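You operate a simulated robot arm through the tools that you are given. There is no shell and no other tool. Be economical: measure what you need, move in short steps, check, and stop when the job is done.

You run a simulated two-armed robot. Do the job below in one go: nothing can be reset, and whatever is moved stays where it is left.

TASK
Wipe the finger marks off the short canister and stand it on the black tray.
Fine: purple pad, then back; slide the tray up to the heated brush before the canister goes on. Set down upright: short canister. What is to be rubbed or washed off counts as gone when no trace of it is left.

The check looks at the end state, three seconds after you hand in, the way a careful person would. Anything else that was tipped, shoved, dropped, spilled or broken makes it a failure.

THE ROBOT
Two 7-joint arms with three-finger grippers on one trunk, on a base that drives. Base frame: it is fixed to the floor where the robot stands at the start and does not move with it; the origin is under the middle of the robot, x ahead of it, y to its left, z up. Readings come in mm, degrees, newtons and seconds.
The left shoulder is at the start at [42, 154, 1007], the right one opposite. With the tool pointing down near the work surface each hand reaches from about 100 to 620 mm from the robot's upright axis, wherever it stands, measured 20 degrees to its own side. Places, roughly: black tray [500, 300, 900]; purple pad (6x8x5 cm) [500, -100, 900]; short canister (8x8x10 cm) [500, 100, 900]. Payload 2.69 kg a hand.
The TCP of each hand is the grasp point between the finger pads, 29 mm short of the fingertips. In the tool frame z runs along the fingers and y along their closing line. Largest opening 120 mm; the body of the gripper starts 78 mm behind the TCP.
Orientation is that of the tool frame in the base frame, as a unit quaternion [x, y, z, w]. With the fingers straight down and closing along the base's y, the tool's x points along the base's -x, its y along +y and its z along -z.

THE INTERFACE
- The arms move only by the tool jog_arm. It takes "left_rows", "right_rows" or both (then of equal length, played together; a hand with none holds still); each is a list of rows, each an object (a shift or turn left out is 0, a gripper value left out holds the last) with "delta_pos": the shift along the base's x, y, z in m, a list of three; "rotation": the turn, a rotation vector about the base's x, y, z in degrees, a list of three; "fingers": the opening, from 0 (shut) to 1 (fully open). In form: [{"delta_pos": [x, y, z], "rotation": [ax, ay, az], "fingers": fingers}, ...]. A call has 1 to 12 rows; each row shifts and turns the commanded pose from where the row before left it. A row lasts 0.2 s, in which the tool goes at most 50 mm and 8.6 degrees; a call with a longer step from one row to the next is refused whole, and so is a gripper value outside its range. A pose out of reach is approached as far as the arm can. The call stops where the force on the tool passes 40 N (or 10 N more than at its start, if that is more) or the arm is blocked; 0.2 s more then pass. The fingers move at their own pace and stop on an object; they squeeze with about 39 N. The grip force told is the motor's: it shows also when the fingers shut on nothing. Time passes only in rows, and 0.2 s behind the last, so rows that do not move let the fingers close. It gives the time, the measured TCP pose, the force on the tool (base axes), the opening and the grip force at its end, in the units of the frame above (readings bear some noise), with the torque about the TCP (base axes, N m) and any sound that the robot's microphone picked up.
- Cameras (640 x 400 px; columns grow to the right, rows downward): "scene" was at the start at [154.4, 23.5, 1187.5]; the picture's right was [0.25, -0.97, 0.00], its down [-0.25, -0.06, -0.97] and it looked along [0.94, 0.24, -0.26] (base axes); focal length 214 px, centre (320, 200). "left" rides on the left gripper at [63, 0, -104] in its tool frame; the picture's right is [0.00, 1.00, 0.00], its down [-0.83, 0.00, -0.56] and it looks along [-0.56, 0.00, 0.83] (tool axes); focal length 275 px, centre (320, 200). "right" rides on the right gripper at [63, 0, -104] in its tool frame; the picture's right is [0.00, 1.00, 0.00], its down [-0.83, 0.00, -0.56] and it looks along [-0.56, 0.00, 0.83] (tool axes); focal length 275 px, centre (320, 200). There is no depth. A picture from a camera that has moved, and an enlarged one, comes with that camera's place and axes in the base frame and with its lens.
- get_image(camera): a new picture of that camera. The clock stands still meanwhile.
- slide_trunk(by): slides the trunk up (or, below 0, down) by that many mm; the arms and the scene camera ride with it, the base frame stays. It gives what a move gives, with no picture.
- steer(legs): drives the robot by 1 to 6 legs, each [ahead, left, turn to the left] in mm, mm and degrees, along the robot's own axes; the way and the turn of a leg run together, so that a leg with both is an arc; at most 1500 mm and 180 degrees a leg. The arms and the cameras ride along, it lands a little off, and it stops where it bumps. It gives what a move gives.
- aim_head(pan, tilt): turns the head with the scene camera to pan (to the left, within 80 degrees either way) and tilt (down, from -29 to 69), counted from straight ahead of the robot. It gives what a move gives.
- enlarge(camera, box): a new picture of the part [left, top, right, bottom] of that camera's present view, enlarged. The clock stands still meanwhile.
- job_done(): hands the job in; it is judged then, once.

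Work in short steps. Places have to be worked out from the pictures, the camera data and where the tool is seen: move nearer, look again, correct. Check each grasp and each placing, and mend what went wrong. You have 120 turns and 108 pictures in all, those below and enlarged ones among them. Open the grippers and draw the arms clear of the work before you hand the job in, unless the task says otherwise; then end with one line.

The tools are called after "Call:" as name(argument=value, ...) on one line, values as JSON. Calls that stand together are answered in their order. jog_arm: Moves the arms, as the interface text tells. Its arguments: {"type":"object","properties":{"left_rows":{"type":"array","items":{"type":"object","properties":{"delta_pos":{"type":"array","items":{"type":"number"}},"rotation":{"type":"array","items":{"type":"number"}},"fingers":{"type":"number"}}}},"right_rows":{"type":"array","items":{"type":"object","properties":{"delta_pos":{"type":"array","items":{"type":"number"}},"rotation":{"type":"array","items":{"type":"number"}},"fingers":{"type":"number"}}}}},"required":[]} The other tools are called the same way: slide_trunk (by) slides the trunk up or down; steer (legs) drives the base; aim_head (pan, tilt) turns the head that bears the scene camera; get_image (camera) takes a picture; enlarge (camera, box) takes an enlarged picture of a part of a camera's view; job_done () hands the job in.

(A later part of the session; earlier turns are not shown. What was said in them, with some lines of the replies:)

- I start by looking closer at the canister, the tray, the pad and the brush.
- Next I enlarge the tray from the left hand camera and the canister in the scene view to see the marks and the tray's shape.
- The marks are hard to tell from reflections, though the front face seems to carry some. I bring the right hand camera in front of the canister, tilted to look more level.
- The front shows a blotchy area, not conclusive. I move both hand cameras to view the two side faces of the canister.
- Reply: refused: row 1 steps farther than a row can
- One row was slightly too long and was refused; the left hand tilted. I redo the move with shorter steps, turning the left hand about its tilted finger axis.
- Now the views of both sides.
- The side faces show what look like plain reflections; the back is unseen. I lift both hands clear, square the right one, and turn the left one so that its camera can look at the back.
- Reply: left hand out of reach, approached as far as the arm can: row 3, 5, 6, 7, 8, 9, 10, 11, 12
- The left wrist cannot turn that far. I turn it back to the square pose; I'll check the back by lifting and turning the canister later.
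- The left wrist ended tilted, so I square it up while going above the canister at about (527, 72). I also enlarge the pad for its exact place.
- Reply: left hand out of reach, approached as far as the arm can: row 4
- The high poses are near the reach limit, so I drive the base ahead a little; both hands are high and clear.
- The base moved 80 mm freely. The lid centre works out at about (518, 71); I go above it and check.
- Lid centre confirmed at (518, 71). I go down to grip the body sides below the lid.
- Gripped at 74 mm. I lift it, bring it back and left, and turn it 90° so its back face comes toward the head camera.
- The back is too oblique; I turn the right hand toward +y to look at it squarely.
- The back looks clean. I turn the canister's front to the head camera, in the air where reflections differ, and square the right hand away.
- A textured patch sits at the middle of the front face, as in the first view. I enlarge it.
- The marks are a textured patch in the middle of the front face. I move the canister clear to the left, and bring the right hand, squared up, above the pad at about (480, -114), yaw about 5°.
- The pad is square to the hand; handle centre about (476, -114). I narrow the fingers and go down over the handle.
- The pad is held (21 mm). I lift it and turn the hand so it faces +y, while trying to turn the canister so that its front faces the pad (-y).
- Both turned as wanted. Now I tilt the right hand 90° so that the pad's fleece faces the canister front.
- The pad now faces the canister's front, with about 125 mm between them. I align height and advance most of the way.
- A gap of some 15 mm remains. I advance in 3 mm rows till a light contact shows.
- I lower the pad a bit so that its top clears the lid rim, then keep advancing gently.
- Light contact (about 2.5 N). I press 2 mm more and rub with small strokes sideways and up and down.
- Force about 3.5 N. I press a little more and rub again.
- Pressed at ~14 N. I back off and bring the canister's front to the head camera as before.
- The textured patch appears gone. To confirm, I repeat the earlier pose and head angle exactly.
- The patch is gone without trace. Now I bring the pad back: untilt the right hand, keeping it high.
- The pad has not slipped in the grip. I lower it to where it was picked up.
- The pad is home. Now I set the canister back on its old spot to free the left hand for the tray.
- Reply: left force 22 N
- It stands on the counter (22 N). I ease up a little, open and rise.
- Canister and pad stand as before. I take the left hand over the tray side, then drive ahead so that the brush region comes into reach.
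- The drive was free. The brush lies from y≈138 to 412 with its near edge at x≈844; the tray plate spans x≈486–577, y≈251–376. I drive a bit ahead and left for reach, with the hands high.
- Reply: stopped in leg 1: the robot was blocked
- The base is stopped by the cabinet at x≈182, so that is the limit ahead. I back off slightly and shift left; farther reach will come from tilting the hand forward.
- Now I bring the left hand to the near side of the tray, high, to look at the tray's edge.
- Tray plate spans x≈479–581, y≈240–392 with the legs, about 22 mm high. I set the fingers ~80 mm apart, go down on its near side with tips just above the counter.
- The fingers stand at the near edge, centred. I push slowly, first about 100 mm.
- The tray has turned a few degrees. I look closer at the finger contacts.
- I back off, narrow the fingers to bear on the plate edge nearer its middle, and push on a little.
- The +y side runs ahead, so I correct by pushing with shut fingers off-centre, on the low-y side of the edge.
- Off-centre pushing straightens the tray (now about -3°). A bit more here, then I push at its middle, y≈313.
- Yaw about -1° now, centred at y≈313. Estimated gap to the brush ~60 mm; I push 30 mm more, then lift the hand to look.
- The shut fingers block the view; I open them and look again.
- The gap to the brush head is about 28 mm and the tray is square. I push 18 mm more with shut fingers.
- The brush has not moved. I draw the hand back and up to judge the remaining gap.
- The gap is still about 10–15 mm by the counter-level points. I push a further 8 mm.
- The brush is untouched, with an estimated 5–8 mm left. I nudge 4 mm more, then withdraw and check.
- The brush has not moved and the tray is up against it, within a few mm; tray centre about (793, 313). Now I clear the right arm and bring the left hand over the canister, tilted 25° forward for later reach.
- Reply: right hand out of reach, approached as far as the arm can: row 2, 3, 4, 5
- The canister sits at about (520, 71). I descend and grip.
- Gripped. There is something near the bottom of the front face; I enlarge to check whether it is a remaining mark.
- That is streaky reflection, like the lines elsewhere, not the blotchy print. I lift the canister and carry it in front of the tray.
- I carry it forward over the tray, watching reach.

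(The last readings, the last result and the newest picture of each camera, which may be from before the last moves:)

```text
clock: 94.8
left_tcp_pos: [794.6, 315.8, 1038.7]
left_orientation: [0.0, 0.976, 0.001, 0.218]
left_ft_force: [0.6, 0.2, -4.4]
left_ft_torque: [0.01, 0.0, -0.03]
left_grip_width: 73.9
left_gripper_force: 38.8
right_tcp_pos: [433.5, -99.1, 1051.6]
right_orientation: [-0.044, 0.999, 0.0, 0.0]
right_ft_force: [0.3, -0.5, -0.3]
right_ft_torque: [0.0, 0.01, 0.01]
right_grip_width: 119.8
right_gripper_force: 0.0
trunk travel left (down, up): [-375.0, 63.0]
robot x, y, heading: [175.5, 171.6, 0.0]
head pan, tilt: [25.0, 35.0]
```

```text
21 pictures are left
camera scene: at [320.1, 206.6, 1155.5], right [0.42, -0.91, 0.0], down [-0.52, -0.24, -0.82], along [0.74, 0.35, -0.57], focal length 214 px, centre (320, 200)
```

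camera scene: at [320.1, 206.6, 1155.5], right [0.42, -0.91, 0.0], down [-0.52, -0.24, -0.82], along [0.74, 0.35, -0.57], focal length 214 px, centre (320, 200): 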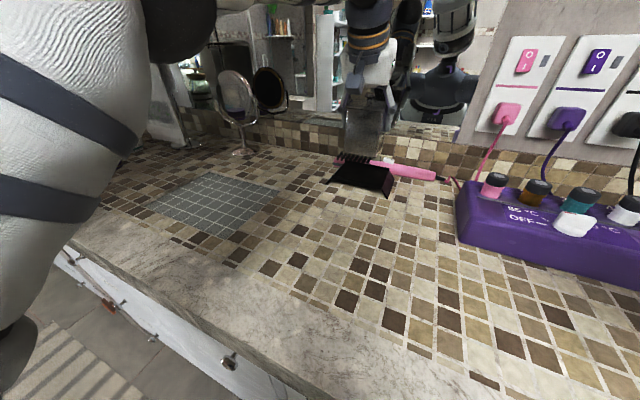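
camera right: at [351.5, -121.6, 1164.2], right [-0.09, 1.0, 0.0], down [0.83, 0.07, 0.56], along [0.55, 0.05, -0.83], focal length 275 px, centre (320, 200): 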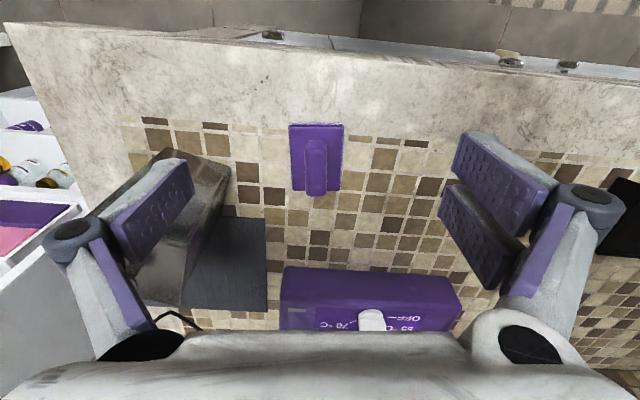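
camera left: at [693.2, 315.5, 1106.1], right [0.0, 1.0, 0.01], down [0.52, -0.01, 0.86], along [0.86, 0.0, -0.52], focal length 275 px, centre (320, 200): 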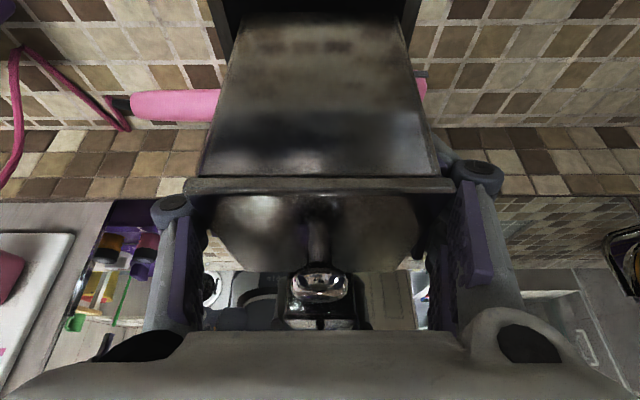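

It is over the tray. I lower it part way and check alignment.

Call:
jog_arm(left_rows=[{"delta_pos": [0.002, -0.001, -0.025]}, {"delta_pos": [0, 0, -0.02]}])

Call:
enlarge(camera="scene", box=[310, 90, 440, 210])

Call:
get_image(camera="left")

```text
clock: 95.5
left_tcp_pos: [795.0, 313.1, 993.7]
left_orientation: [-0.001, 0.976, 0.002, 0.218]
left_ft_force: [-0.3, 0.2, -3.9]
left_ft_torque: [0.01, -0.01, -0.02]
left_grip_width: 73.5
left_gripper_force: 39.3
right_tcp_pos: [433.2, -98.7, 1050.0]
right_orientation: [-0.043, 0.999, 0.001, 0.001]
right_ft_force: [0.3, 0.5, -0.7]
right_ft_torque: [-0.01, 0.01, -0.02]
right_grip_width: 119.9
right_gripper_force: 0.0
trunk travel left (down, up): [-375.0, 63.0]
robot x, y, heading: [177.9, 167.1, 0.0]
head pan, tilt: [25.0, 35.0]
heard: snap
```

```text
3.33 times, centred on (375, 150) of scene
camera zoom: at [320.6, 206.5, 1155.4], right [0.42, -0.91, 0.0], down [-0.52, -0.24, -0.82], along [0.74, 0.35, -0.57], focal length 715 px, centre (137, 367)
```

zoom: 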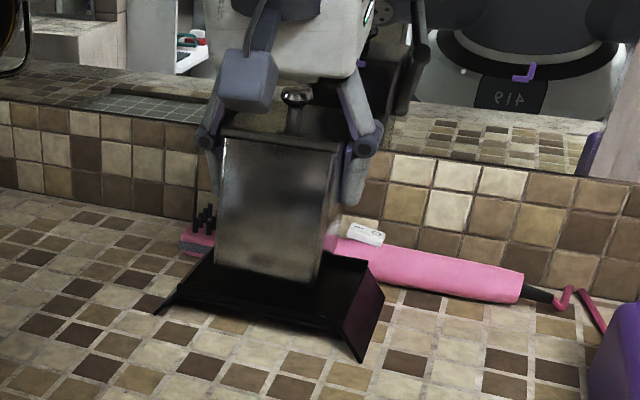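

```text
19 pictures are left
camera left: at [693.6, 313.6, 1060.8], right [0.0, 1.0, 0.01], down [0.52, -0.01, 0.86], along [0.86, 0.0, -0.52], focal length 275 px, centre (320, 200)
```

left: 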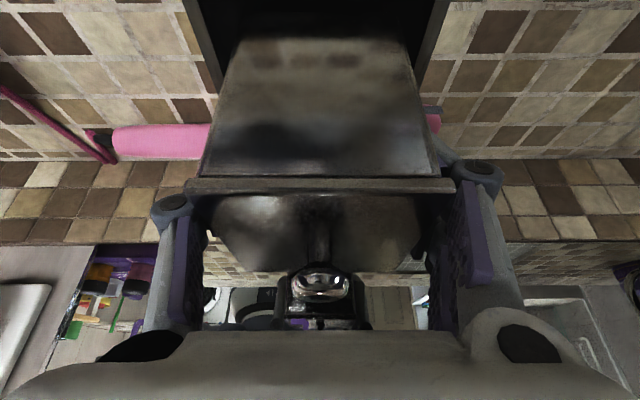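

A snap was heard though the forces are quiet. I look at the whole scene for anything amiss before going on.

Call:
get_image(camera="scene")

```text
18 pictures are left
camera scene: at [320.6, 206.5, 1155.4], right [0.42, -0.91, 0.0], down [-0.52, -0.24, -0.82], along [0.74, 0.35, -0.57], focal length 214 px, centre (320, 200)
```

scene: 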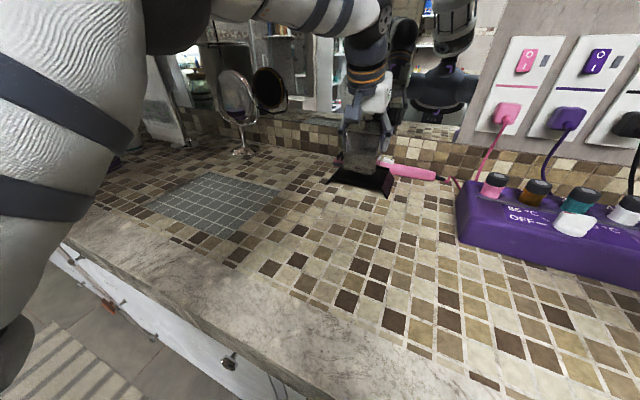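

Nothing visibly changed. I lower gently to contact.

Call:
jog_arm(left_rows=[{"delta_pos": [0, 0, -0.007]}, {"delta_pos": [0, 0, -0.004]}, {"delta_pos": [0, 0, -0.003]}, {}])

```text
clock: 96.5
left_tcp_pos: [797.6, 315.0, 978.6]
left_orientation: [-0.001, 0.976, 0.002, 0.218]
left_ft_force: [-1.1, 0.4, -3.6]
left_ft_torque: [-0.01, 0.0, -0.03]
left_grip_width: 73.7
left_gripper_force: 39.1
right_tcp_pos: [433.4, -99.6, 1049.1]
right_orientation: [-0.043, 0.999, 0.001, 0.001]
right_ft_force: [0.6, 0.2, 0.6]
right_ft_torque: [0.02, 0.02, 0.04]
right_grip_width: 120.2
right_gripper_force: 0.0
trunk travel left (down, up): [-375.0, 63.0]
robot x, y, heading: [175.1, 172.0, -0.3]
head pan, tilt: [25.0, 35.0]
```

Call:
jog_arm(left_rows=[{"delta_pos": [0, 0, -0.003]}, {"delta_pos": [0, 0, -0.002]}, {}])

Call:
enlarge(camera="scene", box=[310, 90, 440, 210])

```text
clock: 97.2
left_tcp_pos: [796.0, 314.9, 977.1]
left_orientation: [-0.001, 0.975, 0.001, 0.221]
left_ft_force: [0.2, 4.1, 13.7]
left_ft_torque: [-0.34, 0.65, -0.09]
left_grip_width: 73.6
left_gripper_force: 38.5
right_tcp_pos: [432.3, -99.1, 1051.6]
right_orientation: [-0.043, 0.999, 0.0, 0.001]
right_ft_force: [0.7, 0.6, 1.2]
right_ft_torque: [0.0, 0.04, 0.01]
right_grip_width: 119.7
right_gripper_force: 0.1
trunk travel left (down, up): [-375.0, 63.0]
robot x, y, heading: [177.6, 168.8, 0.0]
head pan, tilt: [25.0, 35.0]
```

```text
3.33 times, centred on (375, 150) of scene
camera zoom: at [319.1, 206.7, 1155.9], right [0.42, -0.91, 0.0], down [-0.52, -0.24, -0.82], along [0.74, 0.35, -0.57], focal length 715 px, centre (137, 367)
```

zoom: 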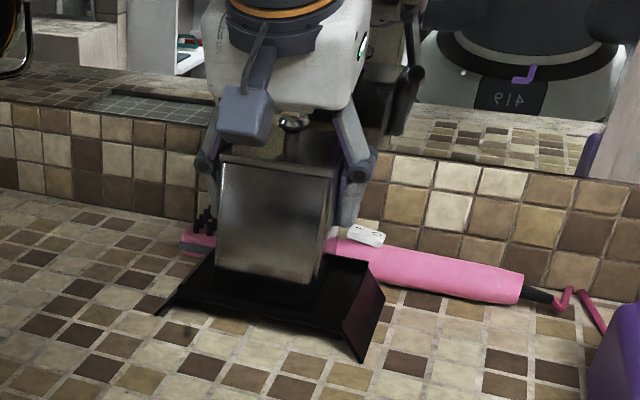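

Contact on the tray (about 17 N). I ease 1 mm and open the fingers, then check before withdrawing.

Call:
jog_arm(left_rows=[{"delta_pos": [0, 0, 0.001]}, {"fingers": 0.7}, {"fingers": 0.85}, {"fingers": 0.85}])

Call:
get_image(camera="left")

```text
clock: 98.2
left_tcp_pos: [796.8, 313.7, 974.8]
left_orientation: [-0.001, 0.976, 0.002, 0.219]
left_ft_force: [0.4, 0.7, 0.5]
left_ft_torque: [0.01, -0.02, -0.01]
left_grip_width: 102.0
left_gripper_force: 0.0
right_tcp_pos: [435.3, -99.6, 1049.7]
right_orientation: [-0.044, 0.999, 0.0, 0.001]
right_ft_force: [0.0, -0.3, 0.5]
right_ft_torque: [0.02, -0.03, -0.05]
right_grip_width: 120.0
right_gripper_force: 0.2
trunk travel left (down, up): [-375.0, 63.0]
robot x, y, heading: [176.1, 170.0, 0.1]
head pan, tilt: [25.0, 35.0]
heard: snap
```

```text
16 pictures are left
camera left: at [695.7, 314.0, 1042.2], right [0.0, 1.0, 0.01], down [0.52, -0.01, 0.86], along [0.86, 0.0, -0.52], focal length 275 px, centre (320, 200)
```

left: 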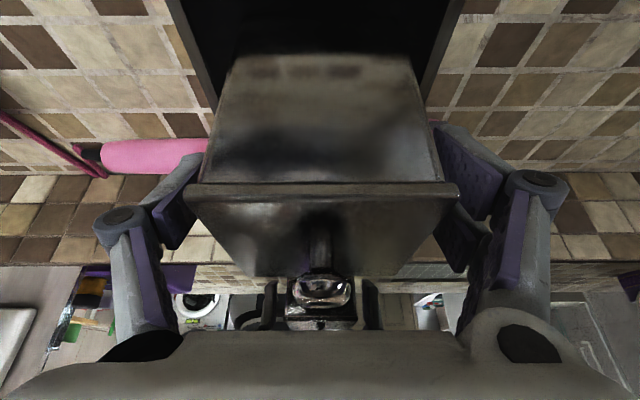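

Released and the canister stands. I rise straight up, then draw the left hand back.

Call:
jog_arm(left_rows=[{"delta_pos": [0, 0, 0.03]}, {"delta_pos": [0, 0, 0.04]}, {"delta_pos": [-0.02, 0, 0.03]}, {"delta_pos": [-0.045, 0, 0.01]}, {"delta_pos": [-0.05, 0, 0]}, {"delta_pos": [-0.05, 0, 0]}, {"delta_pos": [-0.05, 0, 0]}, {"delta_pos": [-0.05, 0, 0]}])

Call:
get_image(camera="left")

Call:
enlarge(camera="scene", box=[310, 90, 440, 210])

```text
clock: 100.0
left_tcp_pos: [530.5, 316.1, 1085.7]
left_orientation: [-0.003, 0.976, 0.002, 0.22]
left_ft_force: [-0.3, 0.2, 0.2]
left_ft_torque: [0.04, -0.01, -0.01]
left_grip_width: 102.1
left_gripper_force: 0.0
right_tcp_pos: [433.2, -100.0, 1051.1]
right_orientation: [-0.044, 0.999, 0.0, 0.0]
right_ft_force: [0.6, 0.7, 0.6]
right_ft_torque: [-0.02, 0.01, 0.01]
right_grip_width: 120.0
right_gripper_force: 0.1
trunk travel left (down, up): [-375.0, 63.0]
robot x, y, heading: [178.9, 173.1, 0.0]
head pan, tilt: [25.0, 35.0]
```

```text
15 pictures are left
camera left: at [429.0, 315.5, 1152.9], right [0.0, 1.0, 0.0], down [0.51, 0.0, 0.86], along [0.86, 0.0, -0.51], focal length 275 px, centre (320, 200)
```

left: 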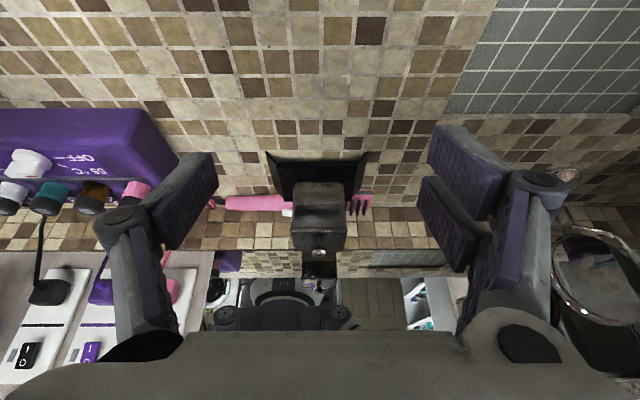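

```text
3.33 times, centred on (375, 150) of scene
camera zoom: at [319.6, 206.6, 1155.6], right [0.42, -0.91, 0.0], down [-0.52, -0.24, -0.82], along [0.74, 0.35, -0.57], focal length 715 px, centre (137, 367)
```

zoom: 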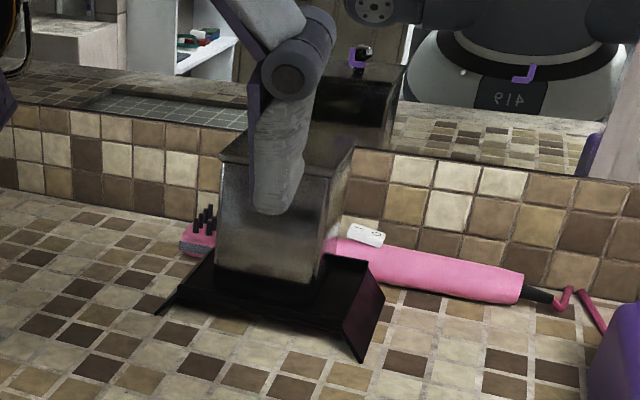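

The canister stands upright on the tray. I take the left hand out of the way and check the whole scene.

Call:
jog_arm(left_rows=[{"delta_pos": [-0.02, 0.03, 0], "rotation": [0, 6.25, 0], "fingers": 1}, {"delta_pos": [-0.02, 0.03, 0], "rotation": [0, 6.25, 0]}, {"delta_pos": [-0.02, 0.03, 0], "rotation": [0, 6.25, 0]}, {"delta_pos": [-0.02, 0.03, 0], "rotation": [0, 6.25, 0]}, {"delta_pos": [-0.02, 0.03, 0]}])

Call:
aim_head(pan=5, tilt=28)

Call:
get_image(camera="scene")

Call:
enlarge(camera="scene", box=[200, 110, 330, 220])

```text
clock: 101.2
left_tcp_pos: [443.6, 437.8, 1054.0]
left_orientation: [-0.001, 1.0, 0.001, 0.001]
left_ft_force: [-0.2, 0.9, 0.0]
left_ft_torque: [0.01, -0.01, -0.02]
left_grip_width: 120.2
left_gripper_force: 0.0
left hand out of reach, approached as far as the arm can: row 4, 5
right_tcp_pos: [434.3, -97.5, 1052.0]
right_orientation: [-0.043, 0.999, 0.0, 0.001]
right_ft_force: [0.5, -0.2, 0.1]
right_ft_torque: [0.04, 0.0, 0.01]
right_grip_width: 120.3
right_gripper_force: 0.2
trunk travel left (down, up): [-375.0, 63.0]
robot x, y, heading: [175.7, 167.2, -0.1]
head pan, tilt: [25.0, 35.0]
```

```text
clock: 102.1
left_tcp_pos: [443.9, 437.4, 1054.3]
left_orientation: [-0.001, 1.0, 0.001, 0.003]
left_ft_force: [-0.5, -0.2, -0.7]
left_ft_torque: [-0.01, 0.0, 0.02]
left_grip_width: 119.9
left_gripper_force: 0.1
right_tcp_pos: [433.0, -100.4, 1049.7]
right_orientation: [-0.043, 0.999, 0.002, 0.001]
right_ft_force: [0.7, 0.0, -0.3]
right_ft_torque: [-0.01, 0.0, -0.02]
right_grip_width: 119.8
right_gripper_force: 0.0
trunk travel left (down, up): [-375.0, 63.0]
robot x, y, heading: [176.9, 169.6, 0.1]
head pan, tilt: [5.0, 28.0]
```

```text
13 pictures are left
camera scene: at [331.2, 177.3, 1166.5], right [0.09, -1.0, 0.0], down [-0.47, -0.04, -0.88], along [0.88, 0.08, -0.47], focal length 214 px, centre (320, 200)
```

scene: 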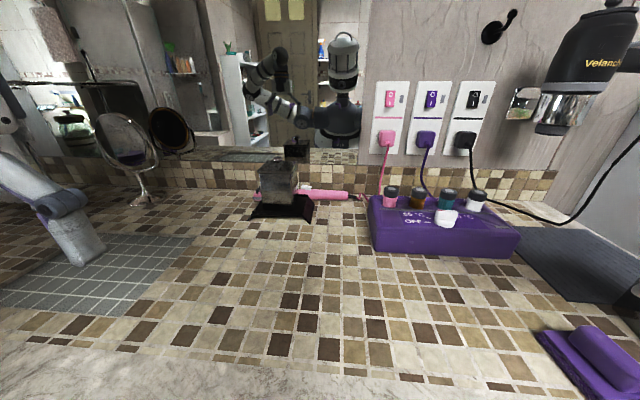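

```text
3.64 times, centred on (265, 165) of scene
camera zoom: at [331.2, 177.3, 1166.5], right [0.09, -1.0, 0.0], down [-0.47, -0.04, -0.88], along [0.88, 0.08, -0.47], focal length 780 px, centre (520, 327)
```

zoom: 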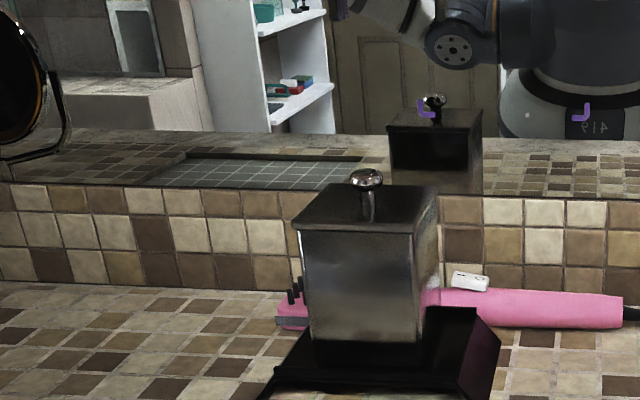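

The canister is clean, upright and centred, brush in place. A quick check of the pad and the heater box, since snaps were heard.

Call:
enlarge(camera="scene", box=[350, 170, 530, 270])

Call:
get_image(camera="right")

Call:
enlarge(camera="scene", box=[250, 150, 310, 215])

```text
3.56 times, centred on (440, 220) of scene
camera zoom: at [331.2, 177.3, 1166.5], right [0.09, -1.0, 0.0], down [-0.47, -0.04, -0.88], along [0.88, 0.08, -0.47], focal length 763 px, centre (-107, 129)
```

zoom: 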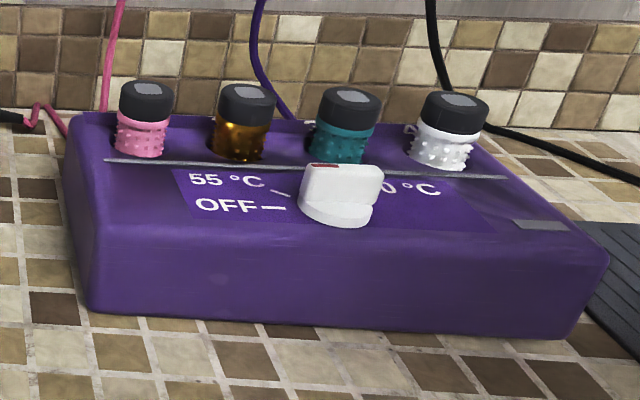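

```text
10 pictures are left
camera right: at [371.8, -103.7, 1154.3], right [-0.09, 1.0, 0.0], down [0.83, 0.08, 0.56], along [0.55, 0.05, -0.83], focal length 275 px, centre (320, 200)
```

right: 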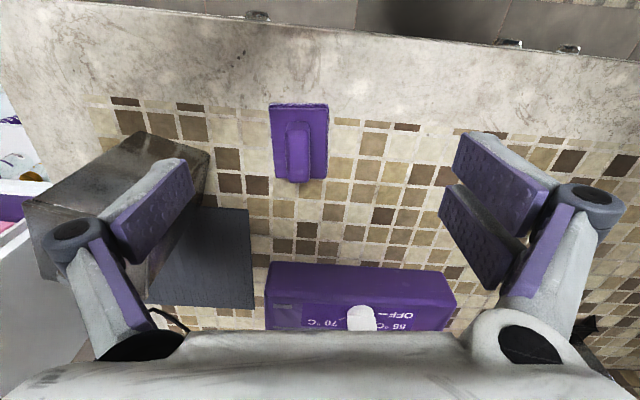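

```text
6.15 times, centred on (280, 182) of scene
camera zoom: at [331.2, 177.3, 1166.5], right [0.09, -1.0, 0.0], down [-0.47, -0.04, -0.88], along [0.88, 0.08, -0.47], focal length 1320 px, centre (566, 308)
```

zoom: 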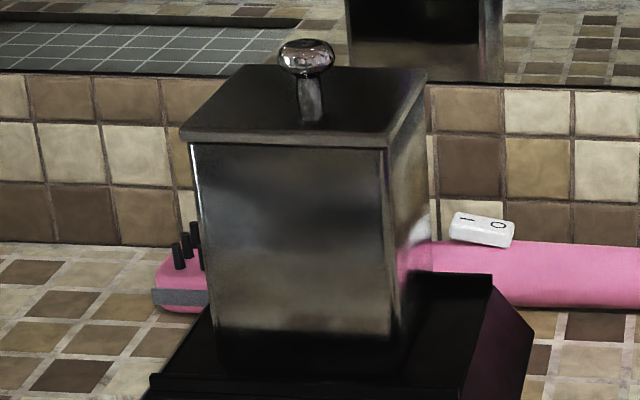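

Everything is in place and the snaps fit the heater box's own thermostat. I draw both hands back a bit more before handing in.

Call:
jog_arm(right_rows=[{"delta_pos": [-0.03, 0, 0.02]}, {"delta_pos": [-0.03, 0, 0.02]}], left_rows=[{"delta_pos": [-0.03, 0, 0.0]}, {"delta_pos": [-0.03, 0, 0.0]}])

Call:
job_done()

```text
clock: 102.7
left_tcp_pos: [389.5, 425.5, 1044.1]
left_orientation: [-0.001, 1.0, 0.001, 0.002]
left_ft_force: [-0.1, 0.5, -0.5]
left_ft_torque: [0.04, -0.06, 0.01]
left_grip_width: 120.2
left_gripper_force: 0.1
left hand out of reach, approached as far as the arm can: row 1, 2
right_tcp_pos: [381.5, -71.0, 1064.6]
right_orientation: [-0.042, 0.999, 0.001, 0.001]
right_ft_force: [-0.7, 0.3, 0.0]
right_ft_torque: [0.01, 0.0, 0.0]
right_grip_width: 119.8
right_gripper_force: 0.1
right hand out of reach, approached as far as the arm can: row 1, 2
trunk travel left (down, up): [-375.0, 63.0]
robot x, y, heading: [175.4, 163.0, 0.0]
head pan, tilt: [5.0, 28.0]
```

```text
The job is handed in.
```

The finger marks are wiped off the short canister with no trace visible; the pad is back in its place, the tray is within a few millimetres of the unmoved heated brush, and the canister stands upright on it. I heard two snaps while setting the canister down but found nothing broken or moved; I put them down to the heater box's thermostat.
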